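You operate a simulated robot arm through the tools that you are given. There is no shell and no other tool.

The job below is to be done with a simulated two-armed robot. You get a single attempt, and the scene is never put back.

JOB
Put one of the weir blocks from the inside of the orange tray in the green tray. Take the work lamp on the top of the long steel bench and put it away on the middle shelf of the steel rack. Take the elbow pipe piece from the front of the sample bench and leave it on the shelf under the sample bench. Take the white seat ring and leave it in the blue tray on the hose stand. Put the pipe list card on the shelf of the green bench. Take the spray head and leave it on the free end of the change bench. Open the site box lid. Any order will do. Set down upright: work lamp, pipe list card, spray head.

Only the result counts: the job must be done as asked and must still hold three seconds after the hand-in. Knocking over, shifting, dropping, spilling or breaking anything else fails it. Lids that push on must go on centred and level and be pressed home; caps that screw on are set level and turned clockwise until they are tight.

ROBOT AND FRAMES
Two 7-joint arms with two-finger parallel grippers on one trunk, on a base that moves. Base frame: it is fixed to the floor where the robot stands at the start and does not move with it; the origin is under the middle of the robot, x ahead of it, y to its left, z up; the surface under the hand at the start is at about z = 0.78. Lengths are in m, angles in rad, forces in N, time in s.
The left shoulder is at the start at [0.02, 0.17, 1.128], the right one opposite. With the tool pointing down near the work surface each hand reaches from about 0.18 to 0.66 m from the robot's upright axis, wherever it stands, measured 20 degrees to its own side. Places, roughly: blue tray on the hose stand (25x18 cm) [-0.54, -1.92, 0.72]; elbow pipe piece (10x5x4 cm) [-2, 1, 0.9]; free end of the change bench (42x25 cm) [1.7, -10.1, 0.8]; green tray (20x26x5 cm) [2.3, -2.5, 0.9]; middle shelf of the steel rack (140x22 cm) [-1.78, -9.04, 0.96]; pipe list card [3.5, -4, 1]; shelf of the green bench [2.6, -2.9, 0.3]; shelf under the sample bench [-2, 0.7, 0.3]; site box lid [3.9, -4.9, 0.7]; spray head (6x8x24 cm) [2, -10.7, 0.9]; weir block [0.5, -0.25, 0.75]; white seat ring (4x4x2 cm) [3.5, -3.9, 0.8]; work lamp (6x6x21 cm) [0.4, 0.1, 0.8]. Payload 3.8 kg a hand.
The TCP of each hand is the grasp point between the finger pads, 0.03 m short of the fingertips. In the tool frame z runs along the fingers and y along their closing line. Largest opening 0.11 m; finger width 0.02, thickness 0.01; the body of the gripper, 0.048 by 0.112 m, starts 0.055 m behind the TCP.
Orientation is that of the tool frame in the base frame, as [roll, pitch, yaw] about the fixed x, y, z axes, in that order (R = Rz(yaw) Ry(pitch) Rx(roll)). With the fingers straight down and closing along the base's y, the tool's x points along the base's -x, its y along +y and its z along -z.

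CONTROLS
- The arms move only by the tool jog_arm. It takes "left_rows", "right_rows" or both (then of equal length, played together; a hand with none holds still); each is a list of rows, each a list of 2 entries, a list of its own where there are three numbers: the shift along the tool's x, y, z in units of 25 mm (1.0 is 25 mm), then the turn, a rotation vector about the tool's x, y, z in units of 8 degrees (1.0 is 8 degrees). In form: [[[tx, ty, tz], [wx, wy, wz]], ...]. A call has 1 to 20 rows; each row shifts and turns the commanded pose from where the row before left it, along the tool's axes as they then stand. "left_grip" and "right_grip" are, for a hand that has rows, the opening, from 0 (shut) to 1 (fully open), set as the call begins (left out, the last holds). A call with a number of a shift or a turn outside -1 to 1 is refused whole. A row lasts 0.2 s, in which the tool goes at most 0.05 m and 0.15 rad; a call with a longer step from one row to the next is refused whole, and so is a gripper value outside its range. Where a pose cannot be reached the arm comes as near as it can. A force on the tool above 40 N (or 10 N above the force at the start of the call, whichever is more), or a blocked arm, ends the call early, and 0.2 s more pass. The fingers move at their own pace (about 0.072 m/s each) and stop on an object; they squeeze with about 24 N. The grip force told is the motor's: it shows also when the fingers shut on nothing. Time passes only in rows, and 0.2 s behind the last, so rows that do not move let the fingers close. The reply holds the time, the measured pose of the TCP, the force on the tool along the base axes, the opening and the grip force, in the units named above and with some noise, with the torque about the TCP (base axes, N m) and any sound that the robot's microphone picked up.
- Cameras (640 x 400 px; columns grow to the right, rows downward): "scene" is now at [0.1108, -0.0015, 1.2865]; the picture's right is [-0.02, -1.00, 0.00], its down [-0.51, 0.01, -0.86] and it looks along [0.86, -0.02, -0.51] (base axes); focal length 275 px, centre (320, 200). "left" rides on the left gripper at [0.072, -0.017, -0.103] in its tool frame; the picture's right is [0.23, 0.97, 0.00], its down [-0.76, 0.18, -0.62] and it looks along [-0.61, 0.14, 0.78] (tool axes); focal length 222 px, centre (320, 200). "right" rides on the right gripper at [0.072, 0.017, -0.103] in its tool frame; the picture's right is [-0.23, 0.97, 0.00], its down [-0.76, -0.18, -0.62] and it looks along [-0.61, -0.14, 0.78] (tool axes); focal length 222 px, centre (320, 200). There is no depth. A picture from a camera that has moved, and an enlarged one, comes with that camera's place and axes in the base frame and with its lens.
- camera(camera): a new picture of that camera. The clock stands still meanwhile.
- raise_lower(by): moves the trunk up (or, below 0, down) by that many m; the arms and the scene camera ride with it, the base frame stays. It gives what a move gives, with no picture.
- steer(legs): drives the robot by 1 to 6 legs, each [ahead, turn to the left] in m and rad, along the robot's own axes; the way and the turn of a leg run together, so that a leg with both is an arc; at most 1.5 m and 3.142 rad a leg. The arms and the cameras ride along, it lands a little off, and it stops where it bumps. It gives what a move gives.
- pan_tilt(pan, tilt): turns the head with the scene camera to pan (to the left, within 1.396 rad either way) and tilt (down, from -0.506 to 1.204), counted from straight ahead of the robot. It gives what a move gives.
- zoom(camera, box): a new picture of the part [left, top, right, bottom] of that camera's present view, enlarged. The clock stands still meanwhile.
- close_job(): hands the job in; it is judged then, once.

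Places have to be worked out from the pictures, the camera data and where the tool is seen. Open the grippers and draw the arms clear of the work before you hand the job in, unless the task says otherwise.

The tools are called as name(argument=value, ...) on one line, values as JSON. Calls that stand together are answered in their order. jog_arm: Moves the arms, as the interface text tells. Its arguments: {"type":"object","properties":{"left_rows":{"type":"array"},"left_grip":{"type":"number"},"right_rows":{"type":"array"},"right_grip":{"type":"number"}},"required":[]} The other tools are called the same way: raise_lower (by) moves the trunk up or down; steer (legs) drives the base; pan_tilt (pan, tilt) turns the head that bears the scene camera; camera (camera) takes a picture; zoom (camera, box) takes an enlarged picture of a part of a camera's view; close_job () hands the job in.

At the start:

```text
time_s: 0.0
left_tool_pos: [0.5265, 0.2531, 1.1413]
left_tool_rot: [-3.141, 0.001, -3.141]
left_contact_force: [0.5, 0.2, -0.2]
left_torque: [0.05, -0.02, -0.01]
left_grip_width: 0.1101
left_finger_force: 0.1
right_tool_pos: [0.4452, -0.1962, 1.1565]
right_tool_rot: [-3.141, 0.0, 3.141]
right_contact_force: [0.6, 0.3, 0.0]
right_torque: [0.0, 0.03, -0.03]
right_grip_width: 0.1098
right_finger_force: 0.1
trunk travel left (down, up): [-0.225, 0.345]
robot x, y, heading: [-0.0013, 0.0008, -0.0]
head pan, tilt (commanded): [-0.019, 0.539]
```

scene: 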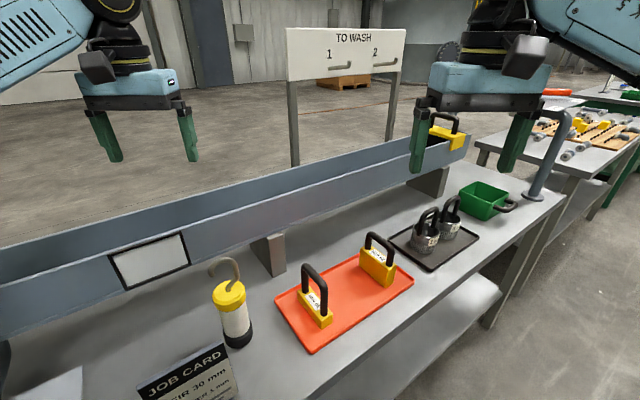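
right: 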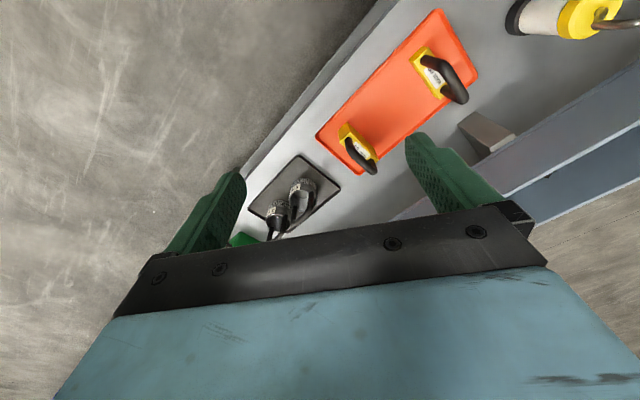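
left: 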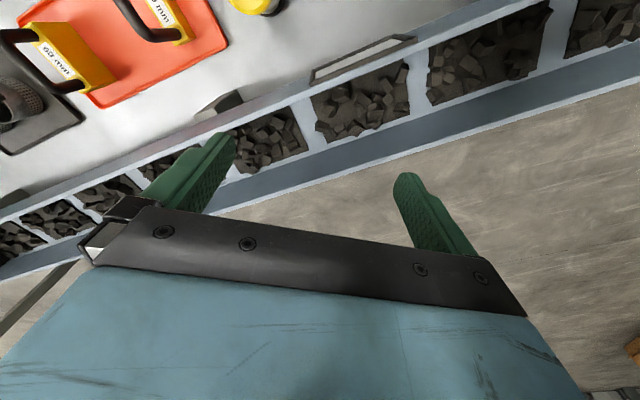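

I'll start by looking closely at the scene: the job card, the blocks and the lamp.

zoom(camera="scene", box=[120, 230, 440, 400])

zoom(camera="scene", box=[380, 80, 640, 260])

zoom(camera="right", box=[240, 0, 520, 240])

```text
2.00 times, centred on (280, 315) of scene
camera zoom: at [0.1108, -0.0015, 1.2865], right [-0.02, -1.0, 0.0], down [-0.51, 0.01, -0.86], along [0.86, -0.02, -0.51], focal length 550 px, centre (400, -30)
```

zoom: 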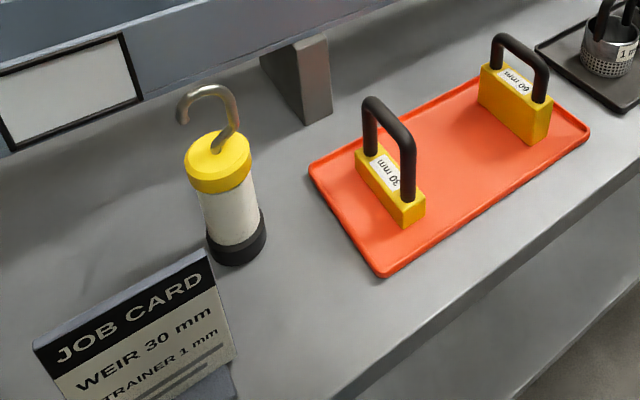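

```text
2.22 times, centred on (510, 170) of scene
camera zoom: at [0.1108, -0.0015, 1.2865], right [-0.02, -1.0, 0.0], down [-0.51, 0.01, -0.86], along [0.86, -0.02, -0.51], focal length 611 px, centre (-102, 267)
```

zoom: 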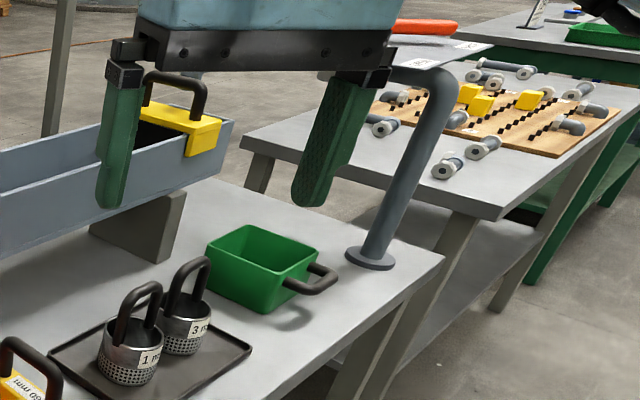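

```text
1.67 times, centred on (380, 120) of right
camera zoom: at [0.372, -0.1783, 1.2597], right [0.23, 0.97, 0.0], down [0.76, -0.18, 0.62], along [0.61, -0.14, -0.78], focal length 370 px, centre (220, 333)
```

zoom: 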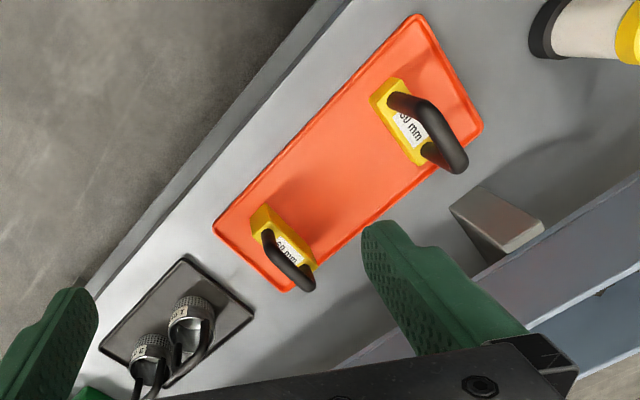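

The bench shows the lamp, two weir blocks (30 mm, 60 mm) on the orange tray, and more benches to the right. I'll turn the head to look around before touching anything.

pan_tilt(pan=-1.0, tilt=0.3)

camera(camera="scene")

pan_tilt(pan=1.2, tilt=0.3)

camera(camera="scene")

```text
time_s: 1.2
left_tool_pos: [0.5269, 0.2525, 1.141]
left_tool_rot: [3.141, -0.001, -3.139]
left_contact_force: [0.2, 0.3, -0.5]
left_torque: [0.0, 0.02, 0.0]
left_grip_width: 0.1099
left_finger_force: 0.0
right_tool_pos: [0.4448, -0.1954, 1.1567]
right_tool_rot: [3.141, 0.001, -3.142]
right_contact_force: [0.4, 0.2, -0.2]
right_torque: [0.02, -0.03, 0.02]
right_grip_width: 0.1101
right_finger_force: 0.0
trunk travel left (down, up): [-0.225, 0.345]
robot x, y, heading: [0.002, 0.0013, 0.001]
head pan, tilt (commanded): [-1.0, 0.3]
```

```text
taken
camera scene: at [0.0713, -0.0782, 1.3086], right [-0.84, -0.54, 0.0], down [-0.16, 0.25, -0.96], along [0.52, -0.8, -0.3], focal length 275 px, centre (320, 200)
```

scene: 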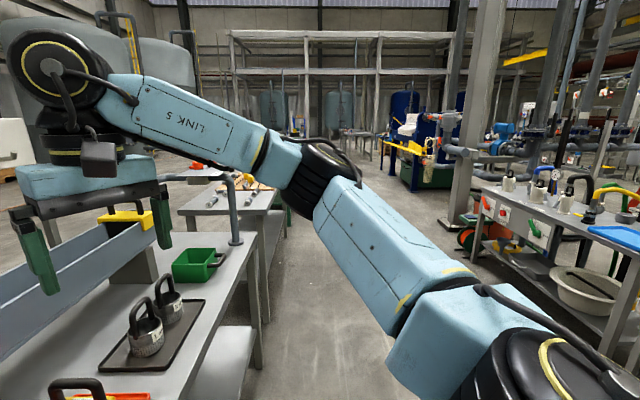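

```text
time_s: 3.3
left_tool_pos: [0.5266, 0.2522, 1.1415]
left_tool_rot: [-3.141, 0.0, -3.141]
left_contact_force: [0.0, 0.0, -1.0]
left_torque: [-0.02, 0.01, 0.02]
left_grip_width: 0.11
left_finger_force: 0.0
right_tool_pos: [0.4454, -0.1953, 1.1563]
right_tool_rot: [3.141, 0.0, -3.141]
right_contact_force: [-0.5, 0.3, -0.8]
right_torque: [-0.03, 0.01, 0.0]
right_grip_width: 0.1098
right_finger_force: 0.1
trunk travel left (down, up): [-0.225, 0.345]
robot x, y, heading: [0.001, -0.0006, -0.004]
head pan, tilt (commanded): [1.201, 0.3]
```

```text
taken
camera scene: at [0.0546, 0.0873, 1.3086], right [0.93, -0.36, 0.0], down [-0.11, -0.28, -0.96], along [0.35, 0.89, -0.3], focal length 275 px, centre (320, 200)
```

scene: 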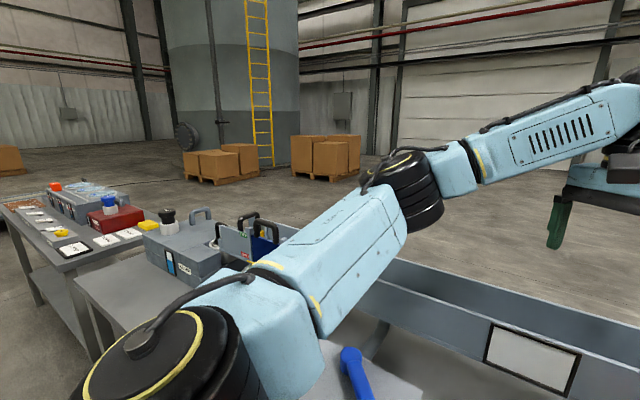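

The work area is visible, with the bench running diagonally in front of me. I'll aim the head down at the bench and zoom in on the blocks and the lamp to get accurate positions.

pan_tilt(pan=0.0, tilt=0.8)

camera(camera="scene")

zoom(camera="scene", box=[260, 120, 420, 220])

zoom(camera="right", box=[320, 20, 500, 180])

```text
time_s: 4.7
left_tool_pos: [0.5262, 0.2516, 1.1409]
left_tool_rot: [-3.14, 0.001, -3.14]
left_contact_force: [-0.4, 0.1, 0.6]
left_torque: [0.02, -0.01, 0.01]
left_grip_width: 0.1099
left_finger_force: 0.0
right_tool_pos: [0.4446, -0.1959, 1.1553]
right_tool_rot: [-3.141, 0.001, 3.14]
right_contact_force: [-0.6, 0.0, -1.1]
right_torque: [0.01, -0.07, -0.02]
right_grip_width: 0.11
right_finger_force: 0.0
trunk travel left (down, up): [-0.225, 0.345]
robot x, y, heading: [0.0019, 0.0021, 0.0]
head pan, tilt (commanded): [0.0, 0.799]
```

```text
taken
camera scene: at [0.1015, 0.0004, 1.2643], right [0.0, -1.0, 0.0], down [-0.72, 0.0, -0.7], along [0.7, 0.0, -0.72], focal length 275 px, centre (320, 200)
```

scene: 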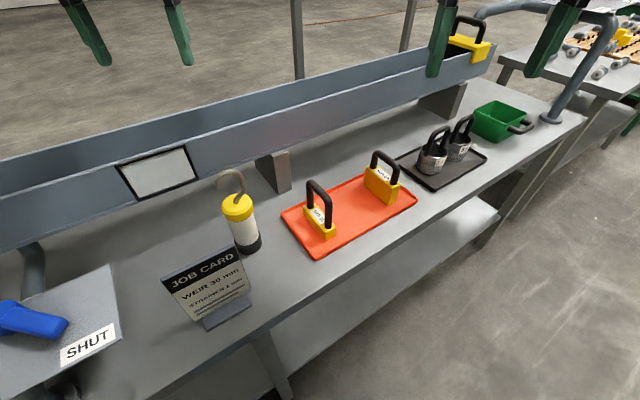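

```text
4.00 times, centred on (340, 170) of scene
camera zoom: at [0.1015, 0.0004, 1.2643], right [0.0, -1.0, 0.0], down [-0.72, 0.0, -0.7], along [0.7, 0.0, -0.72], focal length 1100 px, centre (240, 320)
```

zoom: 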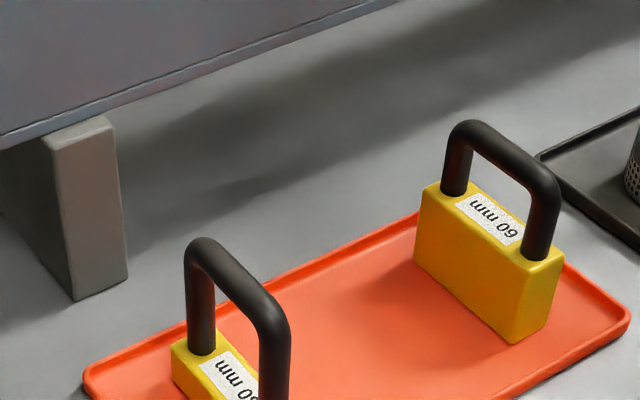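

```text
2.50 times, centred on (410, 100) of right
camera zoom: at [0.372, -0.1783, 1.2597], right [0.23, 0.97, 0.0], down [0.76, -0.18, 0.62], along [0.61, -0.14, -0.78], focal length 555 px, centre (95, 450)
```

zoom: 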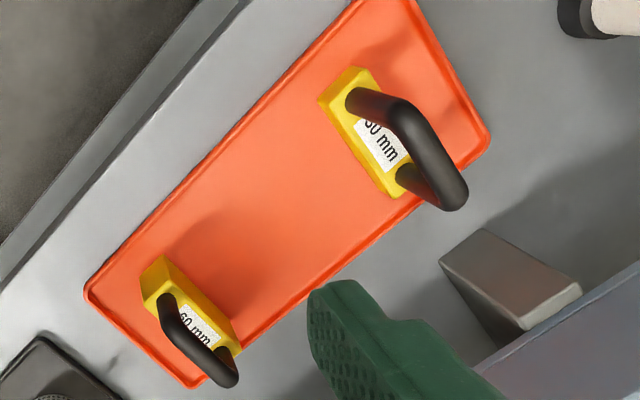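

Both handles triangulate to z≈0.89 (30 mm block handle at about (0.484, 0.000), 60 mm at (0.594, -0.148)). I'll zoom onto the lamp to fix its place.

zoom(camera="scene", box=[160, 150, 320, 270])

zoom(camera="scene", box=[0, 200, 320, 400])

```text
3.33 times, centred on (240, 210) of scene
camera zoom: at [0.1015, 0.0004, 1.2643], right [0.0, -1.0, 0.0], down [-0.72, 0.0, -0.7], along [0.7, 0.0, -0.72], focal length 916 px, centre (587, 167)
```

zoom: 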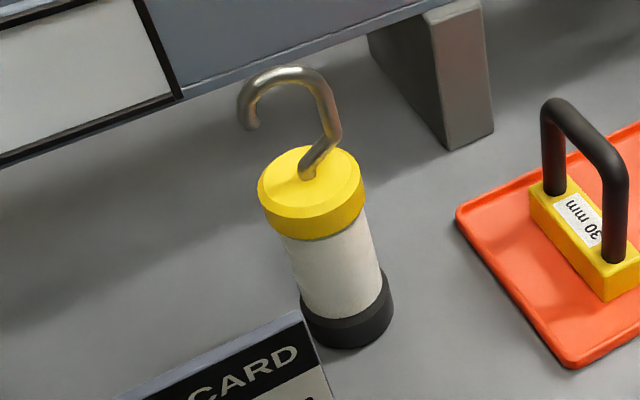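

```text
2.00 times, centred on (160, 300) of scene
camera zoom: at [0.1015, 0.0004, 1.2643], right [0.0, -1.0, 0.0], down [-0.72, 0.0, -0.7], along [0.7, 0.0, -0.72], focal length 550 px, centre (640, 0)
```

zoom: 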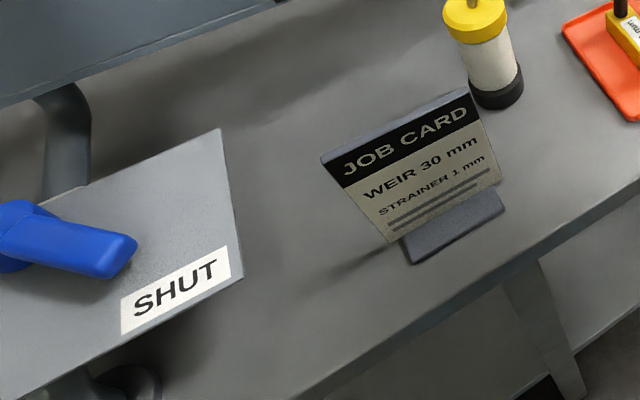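

The lamp axis comes out at about (0.439, 0.150), cap top at z≈0.907, with the job card stand close behind it. I need to see the valve panel on the left to choose a side-grasp direction.

pan_tilt(pan=0.8, tilt=0.9)

camera(camera="scene")

camera(camera="left")

```text
time_s: 5.8
left_tool_pos: [0.5268, 0.2524, 1.1403]
left_tool_rot: [-3.141, 0.001, -3.139]
left_contact_force: [0.6, 0.4, -0.8]
left_torque: [-0.02, -0.02, 0.0]
left_grip_width: 0.1098
left_finger_force: 0.0
right_tool_pos: [0.4455, -0.195, 1.156]
right_tool_rot: [3.14, -0.002, -3.14]
right_contact_force: [0.5, -0.5, -0.2]
right_torque: [-0.03, -0.06, -0.01]
right_grip_width: 0.1101
right_finger_force: 0.1
trunk travel left (down, up): [-0.225, 0.345]
robot x, y, heading: [0.0021, 0.0009, 0.001]
head pan, tilt (commanded): [0.799, 0.901]
```

```text
taken
camera scene: at [0.0735, 0.0544, 1.2563], right [0.72, -0.7, 0.0], down [-0.55, -0.56, -0.62], along [0.43, 0.45, -0.78], focal length 275 px, centre (320, 200)
```

scene: 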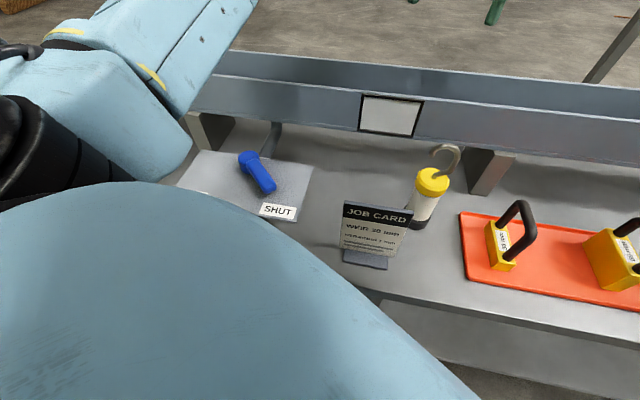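

```text
taken
camera left: at [0.4531, 0.2359, 1.2445], right [-0.23, 0.97, 0.0], down [0.76, 0.18, 0.62], along [0.61, 0.14, -0.78], focal length 222 px, centre (320, 200)
```

left: 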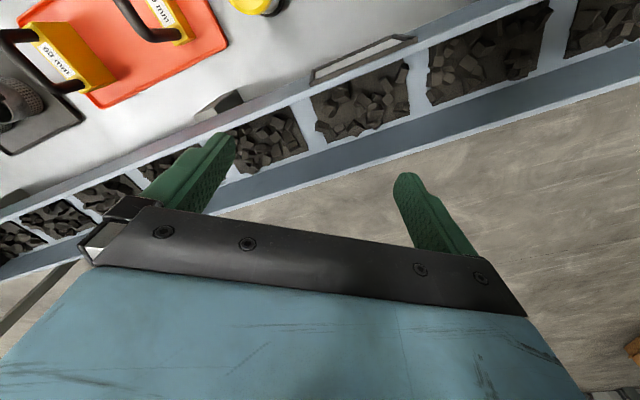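

The valve plate with the blue handle stands raised at about z≈0.95 near my left arm, so I'll keep the left arm high and away from it. I'll take the 30 mm block with the left hand (leaving room for the right hand to take the lamp from its right side), so first I move the left hand over the block at travel height while the right hand steps aside.

jog_arm(left_rows=[[[0.1545, -0.92, 0], [0, 0, 0]], [[0.1545, -0.92, 0], [0, 0, 0]], [[0.1545, -0.92, 0], [0, 0, 0]], [[0.1545, -0.92, 0], [0, 0, 0]], [[0.1545, -0.92, 0], [0, 0, 0]], [[0.1545, -0.92, 0], [0, 0, 0]], [[0.1545, -0.92, 0], [0, 0, 0]], [[0.1545, -0.92, 0], [0, 0, 0]], [[0.1545, -0.92, 0], [0, 0, 0]], [[0.1545, -0.92, 0], [0, 0, 0]], [[0.1545, -0.92, 0], [0, 0, 0]], [[0, 0, 0], [0, 0, -0.9]], [[0, 0, 0], [0, 0, -0.9]], [[0, 0, 0], [0, 0, -0.9]], [[0, 0, 0], [0, 0, -0.9]], [[0, 0, 0], [0, 0, -0.9]]], right_rows=[[[0, -0.6, 0], [0, 0, 0]], [[0, -0.6, 0], [0, 0, 0]], [[0, -0.6, 0], [0, 0, 0]], [[0, -0.6, 0], [0, 0, 0]], [[0, -0.6, 0], [0, 0, 0]], [[0, -0.6, 0], [0, 0, 0]], [[0, -0.6, 0], [0, 0, 0]], [[0, -0.6, 0], [0, 0, 0]], [[0, -0.6, 0], [0, 0, 0]], [[0, -0.6, 0], [0, 0, 0]], [[0, -0.6, 0], [0, 0, 0]], [[0, 0, 0], [0, 0, 0]], [[0, 0, 0], [0, 0, 0]], [[0, 0, 0], [0, 0, 0]], [[0, 0, 0], [0, 0, 0]], [[0, 0, 0], [0, 0, 0]]])

camera(camera="left")

pan_tilt(pan=0.1, tilt=0.75)

camera(camera="scene")

```text
time_s: 9.2
left_tool_pos: [0.4848, 0.0007, 1.1411]
left_tool_rot: [-3.141, 0.001, -2.51]
left_contact_force: [0.1, -0.5, 0.3]
left_torque: [0.0, 0.02, 0.02]
left_grip_width: 0.1099
left_finger_force: 0.1
right_tool_pos: [0.4447, -0.3615, 1.1549]
right_tool_rot: [-3.141, 0.0, 3.141]
right_contact_force: [0.4, -0.5, -0.5]
right_torque: [-0.04, -0.05, -0.02]
right_grip_width: 0.1096
right_finger_force: 0.1
trunk travel left (down, up): [-0.225, 0.345]
robot x, y, heading: [0.0007, 0.0007, -0.004]
head pan, tilt (commanded): [0.799, 0.901]
```

```text
taken
camera left: at [0.4344, -0.0565, 1.2446], right [-0.76, 0.65, 0.0], down [0.51, 0.59, 0.62], along [0.41, 0.47, -0.78], focal length 222 px, centre (320, 200)
```

left: 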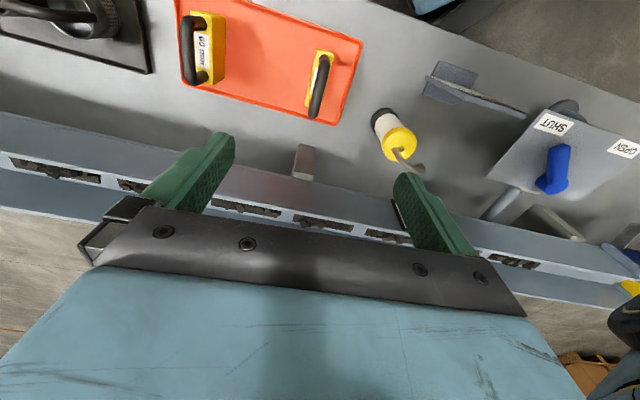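

```text
time_s: 10.3
left_tool_pos: [0.4835, -0.0006, 1.1413]
left_tool_rot: [-3.141, -0.001, -2.513]
left_contact_force: [-0.1, 0.1, -0.2]
left_torque: [0.02, 0.01, 0.0]
left_grip_width: 0.1099
left_finger_force: 0.1
right_tool_pos: [0.445, -0.3601, 1.1567]
right_tool_rot: [3.141, 0.001, 3.141]
right_contact_force: [-1.0, 0.8, 0.3]
right_torque: [0.04, -0.01, 0.05]
right_grip_width: 0.1096
right_finger_force: 0.0
trunk travel left (down, up): [-0.225, 0.345]
robot x, y, heading: [0.0001, -0.0014, 0.005]
head pan, tilt (commanded): [0.099, 0.75]
```

```text
taken
camera scene: at [0.1033, 0.0086, 1.2682], right [0.1, -0.99, 0.0], down [-0.68, -0.07, -0.73], along [0.73, 0.07, -0.68], focal length 275 px, centre (320, 200)
```

scene: 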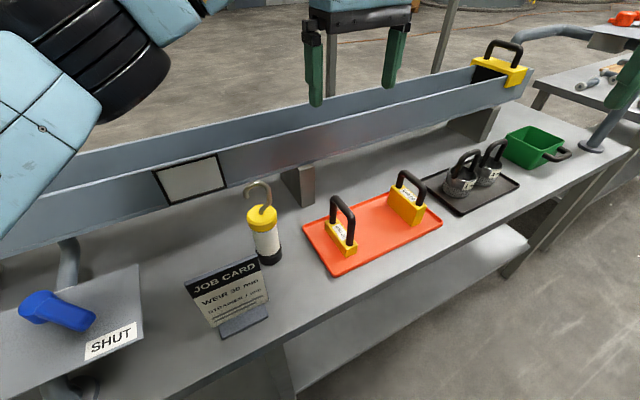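

The left camera confirms the 30 mm handle is directly below the left TCP at about (0.484, -0.001, 0.89), lying at about 34°. I'll make a small yaw correction and descend part way, then check.

jog_arm(left_rows=[[[0, 0, 0.9], [0, 0, 0.2]], [[0, 0, 0.9], [0, 0, 0]], [[0, 0, 0.9], [0, 0, 0]], [[0, 0, 0.9], [0, 0, 0]], [[0, 0, 0.9], [0, 0, 0]], [[0, 0, 0.9], [0, 0, 0]], [[0, 0, 0.9], [0, 0, 0]]])

camera(camera="left")

camera(camera="scene")

```text
time_s: 11.9
left_tool_pos: [0.4842, -0.001, 0.9823]
left_tool_rot: [-3.14, 0.001, -2.542]
left_contact_force: [-0.5, 0.2, -0.2]
left_torque: [0.0, 0.01, -0.03]
left_grip_width: 0.11
left_finger_force: 0.0
right_tool_pos: [0.4463, -0.3607, 1.1554]
right_tool_rot: [3.141, -0.001, 3.14]
right_contact_force: [0.6, -0.3, 0.0]
right_torque: [0.02, -0.03, -0.02]
right_grip_width: 0.1099
right_finger_force: 0.0
trunk travel left (down, up): [-0.225, 0.345]
robot x, y, heading: [0.0029, -0.0018, 0.001]
head pan, tilt (commanded): [0.099, 0.75]
```

```text
taken
camera left: at [0.4334, -0.0555, 1.0867], right [-0.74, 0.67, 0.0], down [0.53, 0.58, 0.62], along [0.42, 0.46, -0.78], focal length 222 px, centre (320, 200)
```

left: 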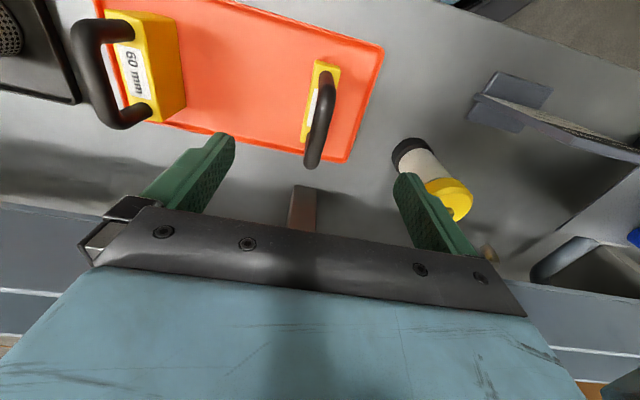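

```text
taken
camera scene: at [0.1034, 0.0086, 1.2682], right [0.1, -1.0, 0.0], down [-0.68, -0.07, -0.73], along [0.73, 0.07, -0.68], focal length 275 px, centre (320, 200)
```

scene: 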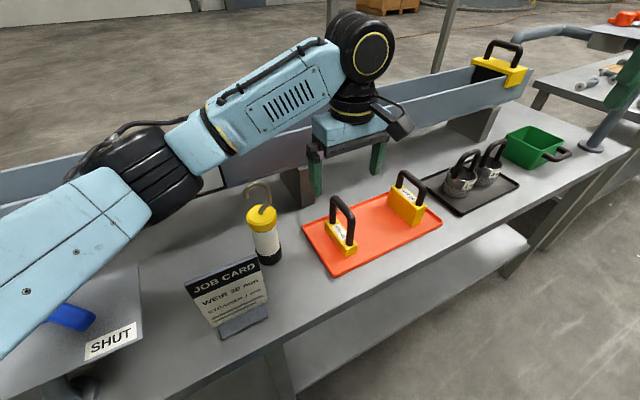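

The left elbow is getting close to the flume edge. Let me zoom in to judge that clearance before going lower.

zoom(camera="scene", box=[0, 80, 320, 280])

camera(camera="right")

```text
2.00 times, centred on (160, 180) of scene
camera zoom: at [0.1034, 0.0086, 1.2682], right [0.1, -1.0, 0.0], down [-0.68, -0.07, -0.73], along [0.73, 0.07, -0.68], focal length 550 px, centre (640, 240)
```

zoom: 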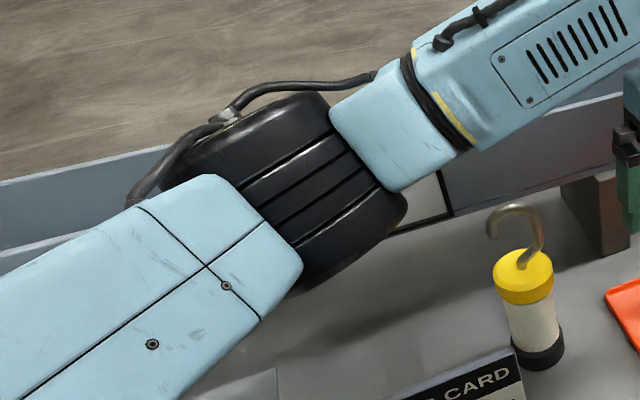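

```text
taken
camera right: at [0.372, -0.343, 1.2591], right [0.23, 0.97, 0.0], down [0.76, -0.18, 0.62], along [0.61, -0.14, -0.78], focal length 222 px, centre (320, 200)
```

right: 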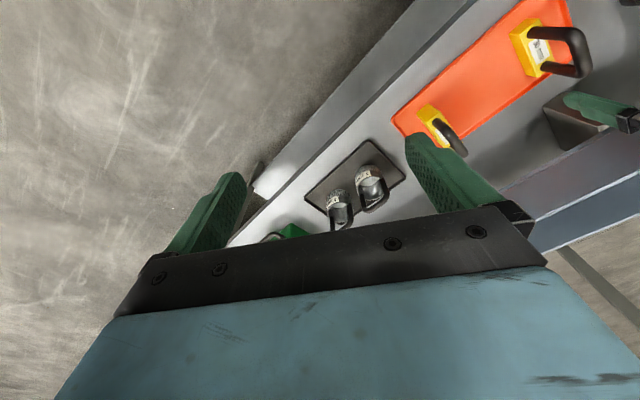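

The elbow is only a few centimetres from the flume and valve, so the left arm is the wrong one here. I'll retrace the left hand up and back to its safe start pose, then use the right hand for the block.

jog_arm(left_rows=[[[0, 0, -0.9], [0, 0, 0]], [[0, 0, -0.9], [0, 0, 0]], [[0, 0, -0.9], [0, 0, 0]], [[0, 0, -0.9], [0, 0, 0]], [[0, 0, -0.9], [0, 0, 0]], [[0, 0, -0.9], [0, 0, 0]], [[0, 0, -0.9], [0, 0, 0]], [[0, 0, 0], [0, 0, 0.86]], [[0, 0, 0], [0, 0, 0.86]], [[0, 0, 0], [0, 0, 0.86]], [[0, 0, 0], [0, 0, 0.86]], [[0, 0, 0], [0, 0, 0.86]]])

jog_arm(left_rows=[[[-0.1545, 0.92, 0], [0, 0, 0]], [[-0.1545, 0.92, 0], [0, 0, 0]], [[-0.1545, 0.92, 0], [0, 0, 0]], [[-0.1545, 0.92, 0], [0, 0, 0]], [[-0.1545, 0.92, 0], [0, 0, 0]], [[-0.1545, 0.92, 0], [0, 0, 0]], [[-0.1545, 0.92, 0], [0, 0, 0]], [[-0.1545, 0.92, 0], [0, 0, 0]], [[-0.1545, 0.92, 0], [0, 0, 0]], [[-0.1545, 0.92, 0], [0, 0, 0]], [[-0.1545, 0.92, 0], [0, 0, 0]]])

```text
time_s: 14.5
left_tool_pos: [0.4839, 0.0004, 1.1409]
left_tool_rot: [-3.141, -0.001, 3.139]
left_contact_force: [-0.9, -0.2, -1.0]
left_torque: [0.0, 0.04, -0.02]
left_grip_width: 0.1098
left_finger_force: 0.0
right_tool_pos: [0.4453, -0.3601, 1.1565]
right_tool_rot: [3.141, -0.002, -3.141]
right_contact_force: [1.2, -0.1, 0.3]
right_torque: [-0.01, 0.0, 0.03]
right_grip_width: 0.1098
right_finger_force: 0.0
trunk travel left (down, up): [-0.225, 0.345]
robot x, y, heading: [-0.0009, -0.0, 0.004]
head pan, tilt (commanded): [0.099, 0.75]
```

```text
time_s: 16.9
left_tool_pos: [0.5264, 0.2538, 1.1413]
left_tool_rot: [3.142, 0.001, 3.141]
left_contact_force: [0.6, 0.0, 0.2]
left_torque: [0.01, 0.0, 0.0]
left_grip_width: 0.1103
left_finger_force: 0.0
right_tool_pos: [0.4446, -0.3603, 1.1551]
right_tool_rot: [3.141, 0.0, -3.141]
right_contact_force: [-0.5, 0.4, 0.0]
right_torque: [-0.01, -0.02, -0.02]
right_grip_width: 0.1101
right_finger_force: 0.1
trunk travel left (down, up): [-0.225, 0.345]
robot x, y, heading: [0.002, -0.0018, 0.005]
head pan, tilt (commanded): [0.099, 0.75]
```

Left arm is back at its start pose. Now the right hand moves over the 30 mm handle at travel height and turns to match the handle.

jog_arm(right_rows=[[[-0.105, 0.9587, 0], [0, 0, 0]], [[-0.105, 0.9587, 0], [0, 0, 0]], [[-0.105, 0.9587, 0], [0, 0, 0]], [[-0.105, 0.9587, 0], [0, 0, 0]], [[-0.105, 0.9587, 0], [0, 0, 0]], [[-0.105, 0.9587, 0], [0, 0, 0]], [[-0.105, 0.9587, 0], [0, 0, 0]], [[-0.105, 0.9587, 0], [0, 0, 0]], [[-0.105, 0.9587, 0], [0, 0, 0]], [[-0.105, 0.9587, 0], [0, 0, 0]], [[-0.105, 0.9587, 0], [0, 0, 0]], [[-0.105, 0.9587, 0], [0, 0, 0]], [[-0.105, 0.9587, 0], [0, 0, 0]], [[-0.105, 0.9587, 0], [0, 0, 0]], [[-0.105, 0.9587, 0], [0, 0, 0]], [[0, 0, 0], [0, 0, -0.86]], [[0, 0, 0], [0, 0, -0.86]], [[0, 0, 0], [0, 0, -0.86]], [[0, 0, 0], [0, 0, -0.86]], [[0, 0, 0], [0, 0, -0.86]]])

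camera(camera="right")

camera(camera="scene")

```text
time_s: 21.1
left_tool_pos: [0.5261, 0.2523, 1.1397]
left_tool_rot: [3.141, 0.0, -3.139]
left_contact_force: [0.5, -0.8, 0.5]
left_torque: [-0.01, 0.0, 0.02]
left_grip_width: 0.1101
left_finger_force: 0.0
right_tool_pos: [0.4846, -0.0014, 1.1555]
right_tool_rot: [3.14, 0.001, -2.54]
right_contact_force: [0.3, 0.4, -0.3]
right_torque: [0.04, 0.0, 0.01]
right_grip_width: 0.1099
right_finger_force: 0.2
trunk travel left (down, up): [-0.225, 0.345]
robot x, y, heading: [0.0004, -0.0013, -0.004]
head pan, tilt (commanded): [0.099, 0.75]
```

```text
taken
camera right: at [0.4146, -0.0278, 1.2594], right [-0.36, 0.93, 0.0], down [0.73, 0.28, 0.62], along [0.58, 0.23, -0.78], focal length 222 px, centre (320, 200)
```

right: 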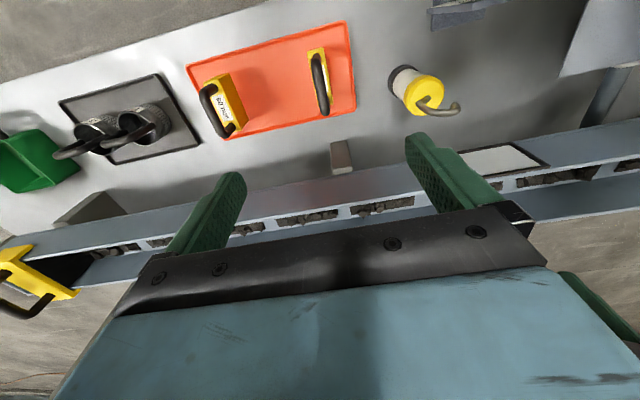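

```text
taken
camera scene: at [0.1033, 0.0085, 1.2682], right [0.1, -1.0, 0.0], down [-0.68, -0.07, -0.73], along [0.73, 0.07, -0.68], focal length 275 px, centre (320, 200)
```

scene: 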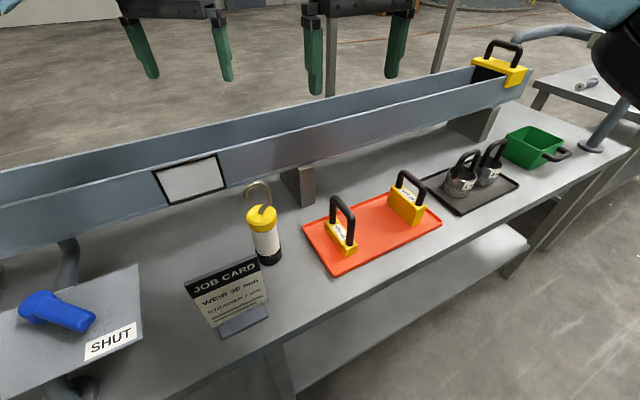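

The right hand is over the 30 mm handle. Descending most of the way, then I'll check alignment.

jog_arm(right_rows=[[[0, 0, 0.9], [0, 0, 0]], [[0, 0, 0.9], [0, 0, 0]], [[0, 0, 0.9], [0, 0, 0]], [[0, 0, 0.9], [0, 0, 0]], [[0, 0, 0.9], [0, 0, 0]], [[0, 0, 0.9], [0, 0, 0]], [[0, 0, 0.9], [0, 0, 0]], [[0, 0, 0.9], [0, 0, 0]], [[0, 0, 0.9], [0, 0, 0]]])

camera(camera="right")

camera(camera="scene")

```text
time_s: 23.1
left_tool_pos: [0.5254, 0.2532, 1.1394]
left_tool_rot: [-3.141, 0.0, -3.14]
left_contact_force: [0.4, 0.2, -0.2]
left_torque: [-0.02, 0.0, -0.06]
left_grip_width: 0.1098
left_finger_force: 0.1
right_tool_pos: [0.485, 0.0004, 0.9538]
right_tool_rot: [3.14, 0.002, -2.541]
right_contact_force: [-0.1, 0.2, 0.1]
right_torque: [-0.01, -0.03, 0.03]
right_grip_width: 0.1101
right_finger_force: 0.1
trunk travel left (down, up): [-0.225, 0.345]
robot x, y, heading: [0.0011, 0.0007, 0.002]
head pan, tilt (commanded): [0.099, 0.75]
```

```text
taken
camera right: at [0.4149, -0.0268, 1.0563], right [-0.36, 0.93, 0.0], down [0.73, 0.28, 0.62], along [0.58, 0.23, -0.78], focal length 222 px, centre (320, 200)
```

right: 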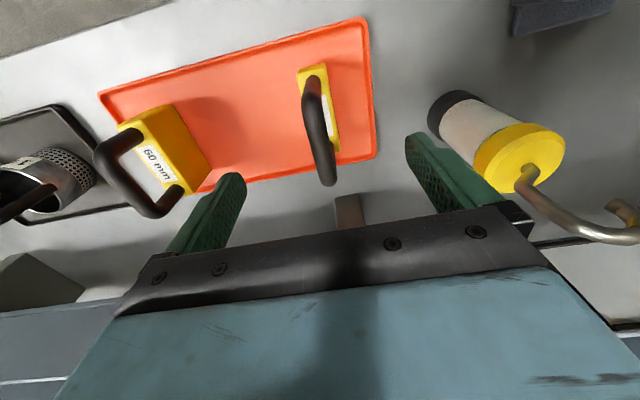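

```text
taken
camera scene: at [0.1034, 0.0085, 1.2682], right [0.1, -1.0, 0.0], down [-0.68, -0.07, -0.73], along [0.73, 0.07, -0.68], focal length 275 px, centre (320, 200)
```

scene: 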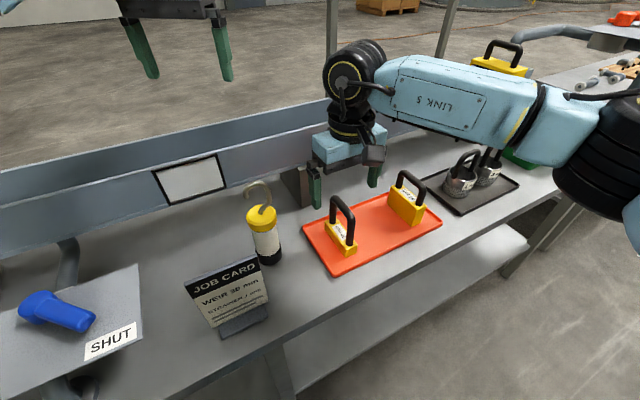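

The handle sits midway between the fingers and the lamp hook is clear of the gripper. Going down the last 7 cm and closing.

jog_arm(right_rows=[[[0, 0, 0.92], [0, 0, 0]], [[0, 0, 0.92], [0, 0, 0]], [[0, 0, 0.92], [0, 0, 0]]])

jog_arm(right_rows=[[[0, 0, 0], [0, 0, 0]], [[0, 0, 0], [0, 0, 0]], [[0, 0, 0], [0, 0, 0]], [[0, 0, 0], [0, 0, 0]], [[0, 0, 0], [0, 0, 0]]], right_grip=0.0)

camera(camera="right")

```text
time_s: 23.9
left_tool_pos: [0.5271, 0.2526, 1.1401]
left_tool_rot: [3.14, 0.0, -3.14]
left_contact_force: [-0.1, 1.5, 0.3]
left_torque: [-0.04, 0.0, 0.0]
left_grip_width: 0.11
left_finger_force: 0.0
right_tool_pos: [0.4853, 0.0002, 0.8834]
right_tool_rot: [3.141, 0.0, -2.541]
right_contact_force: [-0.4, 0.1, 1.0]
right_torque: [0.02, -0.03, -0.01]
right_grip_width: 0.1099
right_finger_force: 0.0
trunk travel left (down, up): [-0.225, 0.345]
robot x, y, heading: [0.0011, 0.0007, -0.005]
head pan, tilt (commanded): [0.099, 0.75]
```

```text
time_s: 25.1
left_tool_pos: [0.526, 0.2523, 1.1404]
left_tool_rot: [3.141, 0.0, -3.14]
left_contact_force: [-0.1, -0.3, 0.6]
left_torque: [-0.01, 0.0, 0.05]
left_grip_width: 0.1099
left_finger_force: 0.1
right_tool_pos: [0.4843, 0.0014, 0.8836]
right_tool_rot: [-3.141, 0.0, -2.541]
right_contact_force: [0.1, 0.8, 0.1]
right_torque: [0.05, 0.02, 0.01]
right_grip_width: 0.0152
right_finger_force: 24.3
trunk travel left (down, up): [-0.225, 0.345]
robot x, y, heading: [-0.0004, 0.0022, -0.006]
head pan, tilt (commanded): [0.099, 0.75]
```

```text
taken
camera right: at [0.4144, -0.026, 0.987], right [-0.36, 0.93, 0.0], down [0.73, 0.28, 0.62], along [0.58, 0.23, -0.78], focal length 222 px, centre (320, 200)
```

right: 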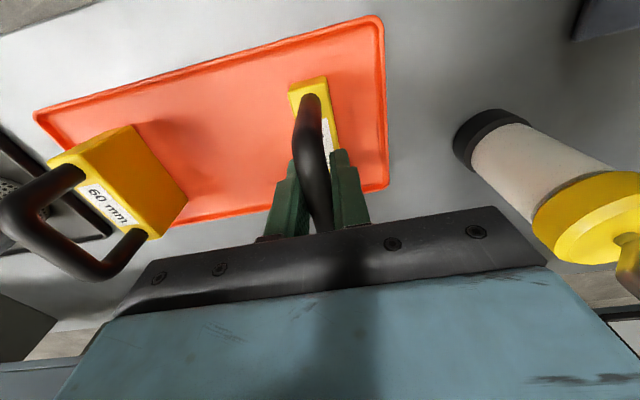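

The handle is held (15 mm wide, 24 N). Lifting straight up.

jog_arm(right_rows=[[[0, 0, -0.5], [0, 0, 0]], [[0, 0, -0.9], [0, 0, 0]], [[0, 0, -0.97], [0, 0, 0]], [[0, 0, -0.97], [0, 0, 0]], [[0, 0, -0.97], [0, 0, 0]], [[0, 0, -0.97], [0, 0, 0]], [[0, 0, -0.97], [0, 0, 0]], [[0, 0, -0.97], [0, 0, 0]], [[0, 0, -0.97], [0, 0, 0]], [[0, 0, -0.97], [0, 0, 0]], [[0, 0, -0.97], [0, 0, 0]], [[0, 0, -0.97], [0, 0, 0]]])

camera(camera="right")

camera(camera="scene")

```text
time_s: 27.7
left_tool_pos: [0.5262, 0.2529, 1.1401]
left_tool_rot: [-3.141, -0.001, -3.141]
left_contact_force: [0.2, 0.1, 0.5]
left_torque: [0.01, 0.01, 0.0]
left_grip_width: 0.1101
left_finger_force: 0.1
right_tool_pos: [0.4841, -0.0013, 1.161]
right_tool_rot: [-3.141, 0.0, -2.541]
right_contact_force: [-0.3, -0.6, -0.7]
right_torque: [0.02, 0.0, 0.0]
right_grip_width: 0.015
right_finger_force: 24.3
trunk travel left (down, up): [-0.225, 0.345]
robot x, y, heading: [0.0012, 0.0019, 0.001]
head pan, tilt (commanded): [0.099, 0.75]
```

```text
taken
camera right: at [0.4128, -0.0283, 1.2647], right [-0.36, 0.93, 0.0], down [0.73, 0.28, 0.62], along [0.58, 0.23, -0.78], focal length 222 px, centre (320, 200)
```

right: 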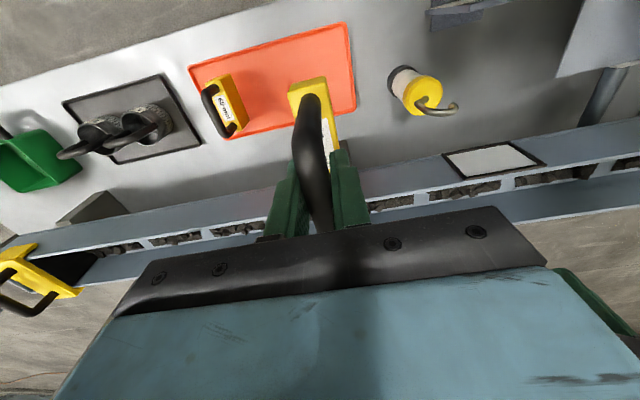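

```text
taken
camera scene: at [0.1031, 0.0086, 1.2683], right [0.1, -1.0, 0.0], down [-0.68, -0.07, -0.73], along [0.73, 0.07, -0.68], focal length 275 px, centre (320, 200)
```

scene: 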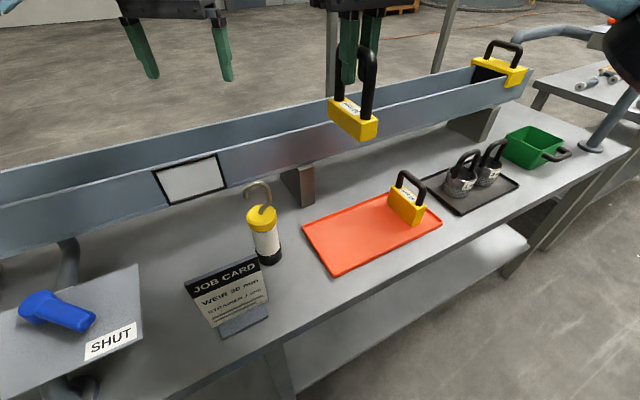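

The block is lifted cleanly and the lamp and other block are undisturbed. I'll draw both hands in toward the robot before driving to the green bench.

jog_arm(right_rows=[[[0.855, -0.505, 0], [0, 0, 0]], [[0.855, -0.505, 0], [0, 0, 0]], [[0.855, -0.505, 0], [0, 0, 0]], [[0.855, -0.505, 0], [0, 0, 0]], [[0.855, -0.505, 0], [0, 0, 0]], [[0.855, -0.505, 0], [0, 0, 0]], [[0.855, -0.505, 0], [0, 0, 0]], [[0.855, -0.505, 0], [0, 0, 0]]], left_rows=[[[0.5, 0, -0.2], [0, 0, 0]], [[0.5, 0, -0.2], [0, 0, 0]], [[0.5, 0, -0.2], [0, 0, 0]], [[0.5, 0, -0.2], [0, 0, 0]], [[0.5, 0, -0.2], [0, 0, 0]], [[0.5, 0, -0.2], [0, 0, 0]], [[0.5, 0, -0.2], [0, 0, 0]], [[0.5, 0, -0.2], [0, 0, 0]]])

steer(legs=[[-0.4, 0]])

pan_tilt(pan=-1.0, tilt=0.35)

camera(camera="scene")

```text
time_s: 29.5
left_tool_pos: [0.4266, 0.2501, 1.181]
left_tool_rot: [-3.141, 0.0, -3.14]
left_contact_force: [0.1, -0.5, -0.6]
left_torque: [0.02, -0.06, 0.0]
left_grip_width: 0.1101
left_finger_force: 0.1
right_tool_pos: [0.3983, -0.1814, 1.1626]
right_tool_rot: [3.141, 0.0, -2.54]
right_contact_force: [-0.7, 0.2, -2.2]
right_torque: [0.0, 0.02, -0.02]
right_grip_width: 0.0153
right_finger_force: 24.0
trunk travel left (down, up): [-0.225, 0.345]
robot x, y, heading: [0.0042, -0.001, -0.001]
head pan, tilt (commanded): [0.099, 0.75]
```

```text
time_s: 32.0
left_tool_pos: [0.0312, 0.2516, 1.181]
left_tool_rot: [3.141, -0.001, -3.141]
left_contact_force: [0.8, 0.0, -0.5]
left_torque: [0.01, -0.04, -0.01]
left_grip_width: 0.1101
left_finger_force: 0.2
right_tool_pos: [0.0008, -0.181, 1.1622]
right_tool_rot: [3.141, -0.001, -2.542]
right_contact_force: [-0.5, 0.6, -1.2]
right_torque: [0.0, -0.03, 0.0]
right_grip_width: 0.0151
right_finger_force: 24.0
trunk travel left (down, up): [-0.225, 0.345]
robot x, y, heading: [-0.3964, -0.0011, -0.003]
head pan, tilt (commanded): [0.099, 0.75]
```

```text
time_s: 33.3
left_tool_pos: [0.0304, 0.2514, 1.1815]
left_tool_rot: [3.141, 0.002, 3.141]
left_contact_force: [-0.1, -0.1, -0.6]
left_torque: [-0.01, 0.0, 0.01]
left_grip_width: 0.1103
left_finger_force: 0.0
right_tool_pos: [0.0017, -0.1803, 1.1615]
right_tool_rot: [-3.141, 0.0, -2.543]
right_contact_force: [-0.3, 0.5, -0.8]
right_torque: [-0.02, 0.0, 0.02]
right_grip_width: 0.0148
right_finger_force: 23.9
trunk travel left (down, up): [-0.225, 0.345]
robot x, y, heading: [-0.3974, 0.0013, -0.0]
head pan, tilt (commanded): [-1.0, 0.351]
```

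```text
taken
camera scene: at [-0.326, -0.0778, 1.3038], right [-0.84, -0.54, 0.0], down [-0.19, 0.29, -0.94], along [0.51, -0.79, -0.34], focal length 275 px, centre (320, 200)
```

scene: 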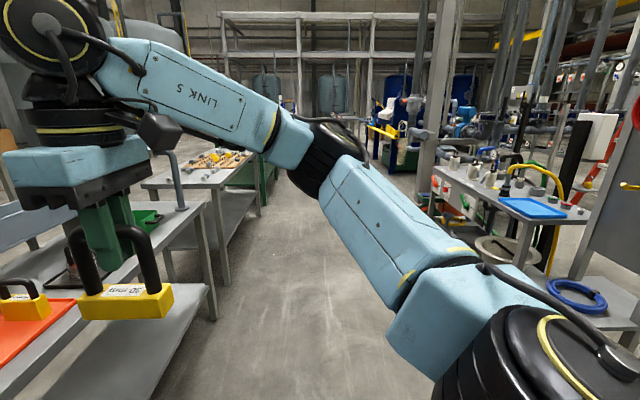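

Backed off cleanly; the aisle runs clear along the bench row. I'll turn right to face along it and look ahead.

steer(legs=[[0, -0.969]])

pan_tilt(pan=0.15, tilt=0.35)

camera(camera="scene")

```text
time_s: 36.2
left_tool_pos: [0.054, -0.2056, 1.1811]
left_tool_rot: [-3.141, 0.0, 2.178]
left_contact_force: [0.2, 0.0, 1.0]
left_torque: [0.03, -0.02, 0.0]
left_grip_width: 0.1099
left_finger_force: 0.0
right_tool_pos: [-0.3166, -0.4303, 1.1615]
right_tool_rot: [3.141, -0.001, 2.776]
right_contact_force: [0.5, 0.7, -1.6]
right_torque: [0.01, 0.01, 0.0]
right_grip_width: 0.0151
right_finger_force: 23.9
trunk travel left (down, up): [-0.225, 0.345]
robot x, y, heading: [-0.3989, -0.0031, -0.961]
head pan, tilt (commanded): [-1.0, 0.351]
```

```text
time_s: 37.6
left_tool_pos: [0.0547, -0.2066, 1.1803]
left_tool_rot: [3.141, 0.0, 2.179]
left_contact_force: [-0.4, 0.0, -0.2]
left_torque: [-0.03, 0.02, -0.02]
left_grip_width: 0.11
left_finger_force: 0.0
right_tool_pos: [-0.3181, -0.4297, 1.162]
right_tool_rot: [3.139, 0.0, 2.778]
right_contact_force: [0.2, 0.1, -1.8]
right_torque: [0.04, 0.0, 0.01]
right_grip_width: 0.0148
right_finger_force: 24.2
trunk travel left (down, up): [-0.225, 0.345]
robot x, y, heading: [-0.3964, 0.0037, -0.962]
head pan, tilt (commanded): [0.15, 0.351]
```

```text
taken
camera scene: at [-0.3213, -0.0843, 1.3039], right [-0.73, -0.69, 0.0], down [-0.24, 0.25, -0.94], along [0.64, -0.68, -0.34], focal length 275 px, centre (320, 200)
```

scene: 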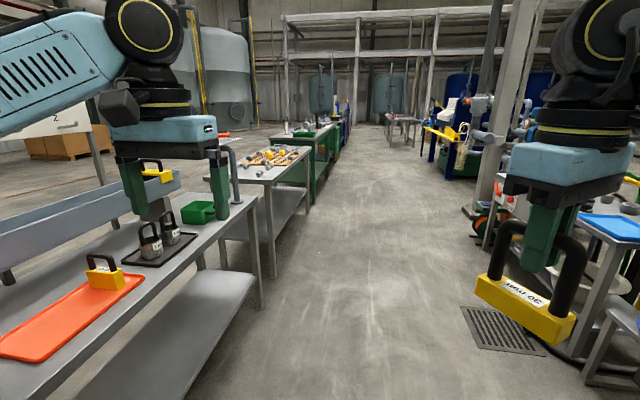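

The aisle is clear ahead: flume bench, a second bench with pipe pieces, then the green bench on the left. Driving forward along it in two legs.

steer(legs=[[1.5, 0], [1.2, 0]])

pan_tilt(pan=0.5, tilt=0.45)

camera(camera="scene")

```text
time_s: 50.6
left_tool_pos: [1.5561, -2.4329, 1.1817]
left_tool_rot: [-3.141, 0.0, 2.17]
left_contact_force: [-0.6, -0.4, -0.1]
left_torque: [0.02, 0.02, 0.0]
left_grip_width: 0.11
left_finger_force: 0.1
right_tool_pos: [1.1832, -2.6543, 1.1611]
right_tool_rot: [-3.14, 0.002, 2.768]
right_contact_force: [0.5, -0.1, -0.6]
right_torque: [-0.02, 0.02, 0.01]
right_grip_width: 0.0154
right_finger_force: 23.8
trunk travel left (down, up): [-0.225, 0.345]
robot x, y, heading: [1.1082, -2.2235, -0.969]
head pan, tilt (commanded): [0.15, 0.351]
```

```text
time_s: 51.4
left_tool_pos: [1.556, -2.4331, 1.18]
left_tool_rot: [-3.14, 0.0, 2.169]
left_contact_force: [0.7, 0.5, -0.3]
left_torque: [0.01, 0.0, 0.01]
left_grip_width: 0.1098
left_finger_force: 0.1
right_tool_pos: [1.1824, -2.654, 1.1623]
right_tool_rot: [3.141, 0.0, 2.766]
right_contact_force: [0.5, 0.0, -1.2]
right_torque: [0.01, -0.01, -0.02]
right_grip_width: 0.0149
right_finger_force: 24.1
trunk travel left (down, up): [-0.225, 0.345]
robot x, y, heading: [1.107, -2.2235, -0.976]
head pan, tilt (commanded): [0.499, 0.45]
```

```text
taken
camera scene: at [1.2005, -2.2813, 1.2947], right [-0.46, -0.89, 0.0], down [-0.39, 0.2, -0.9], along [0.8, -0.41, -0.44], focal length 275 px, centre (320, 200)
```

scene: 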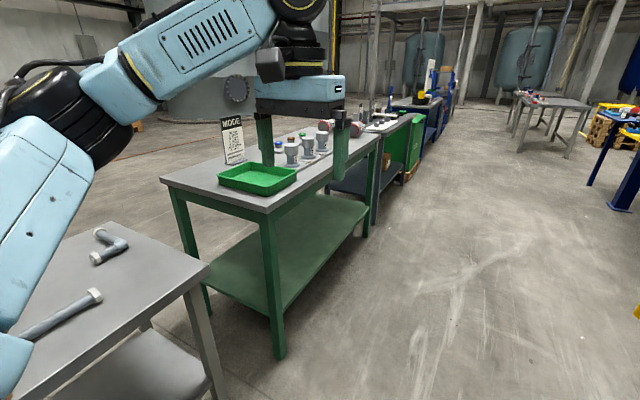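

The green bench and green tray are ahead on the left; tray around (2.25, -2.52). I'll go 0.74 m further, then turn left to face the bench.

steer(legs=[[0.74, 0], [0, 1.578]])

pan_tilt(pan=0.0, tilt=0.6)

camera(camera="scene")

```text
time_s: 59.3
left_tool_pos: [1.739, -2.3868, 1.1808]
left_tool_rot: [-3.14, 0.0, -2.547]
left_contact_force: [0.0, -0.5, -0.1]
left_torque: [0.02, -0.01, -0.02]
left_grip_width: 0.1103
left_finger_force: 0.0
right_tool_pos: [1.958, -2.7606, 1.1618]
right_tool_rot: [-3.141, 0.0, -1.949]
right_contact_force: [1.1, 0.5, -1.9]
right_torque: [-0.01, 0.0, 0.04]
right_grip_width: 0.015
right_finger_force: 23.6
trunk travel left (down, up): [-0.225, 0.345]
robot x, y, heading: [1.5245, -2.8348, 0.598]
head pan, tilt (commanded): [0.499, 0.45]
```

```text
time_s: 60.2
left_tool_pos: [1.7386, -2.3858, 1.1812]
left_tool_rot: [3.141, 0.0, -2.548]
left_contact_force: [0.5, 0.6, 0.3]
left_torque: [0.0, -0.02, 0.01]
left_grip_width: 0.1101
left_finger_force: 0.0
right_tool_pos: [1.9579, -2.7614, 1.1623]
right_tool_rot: [-3.141, 0.001, -1.947]
right_contact_force: [-0.2, 1.3, -1.4]
right_torque: [-0.04, 0.01, 0.02]
right_grip_width: 0.015
right_finger_force: 24.2
trunk travel left (down, up): [-0.225, 0.345]
robot x, y, heading: [1.5252, -2.8382, 0.595]
head pan, tilt (commanded): [0.0, 0.6]
```

```text
taken
camera scene: at [1.6162, -2.7732, 1.2811], right [0.56, -0.83, 0.0], down [-0.47, -0.32, -0.83], along [0.68, 0.46, -0.56], focal length 275 px, centre (320, 200)
```

scene: 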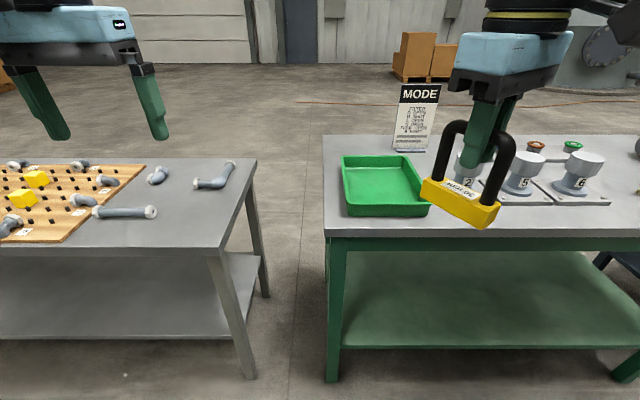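

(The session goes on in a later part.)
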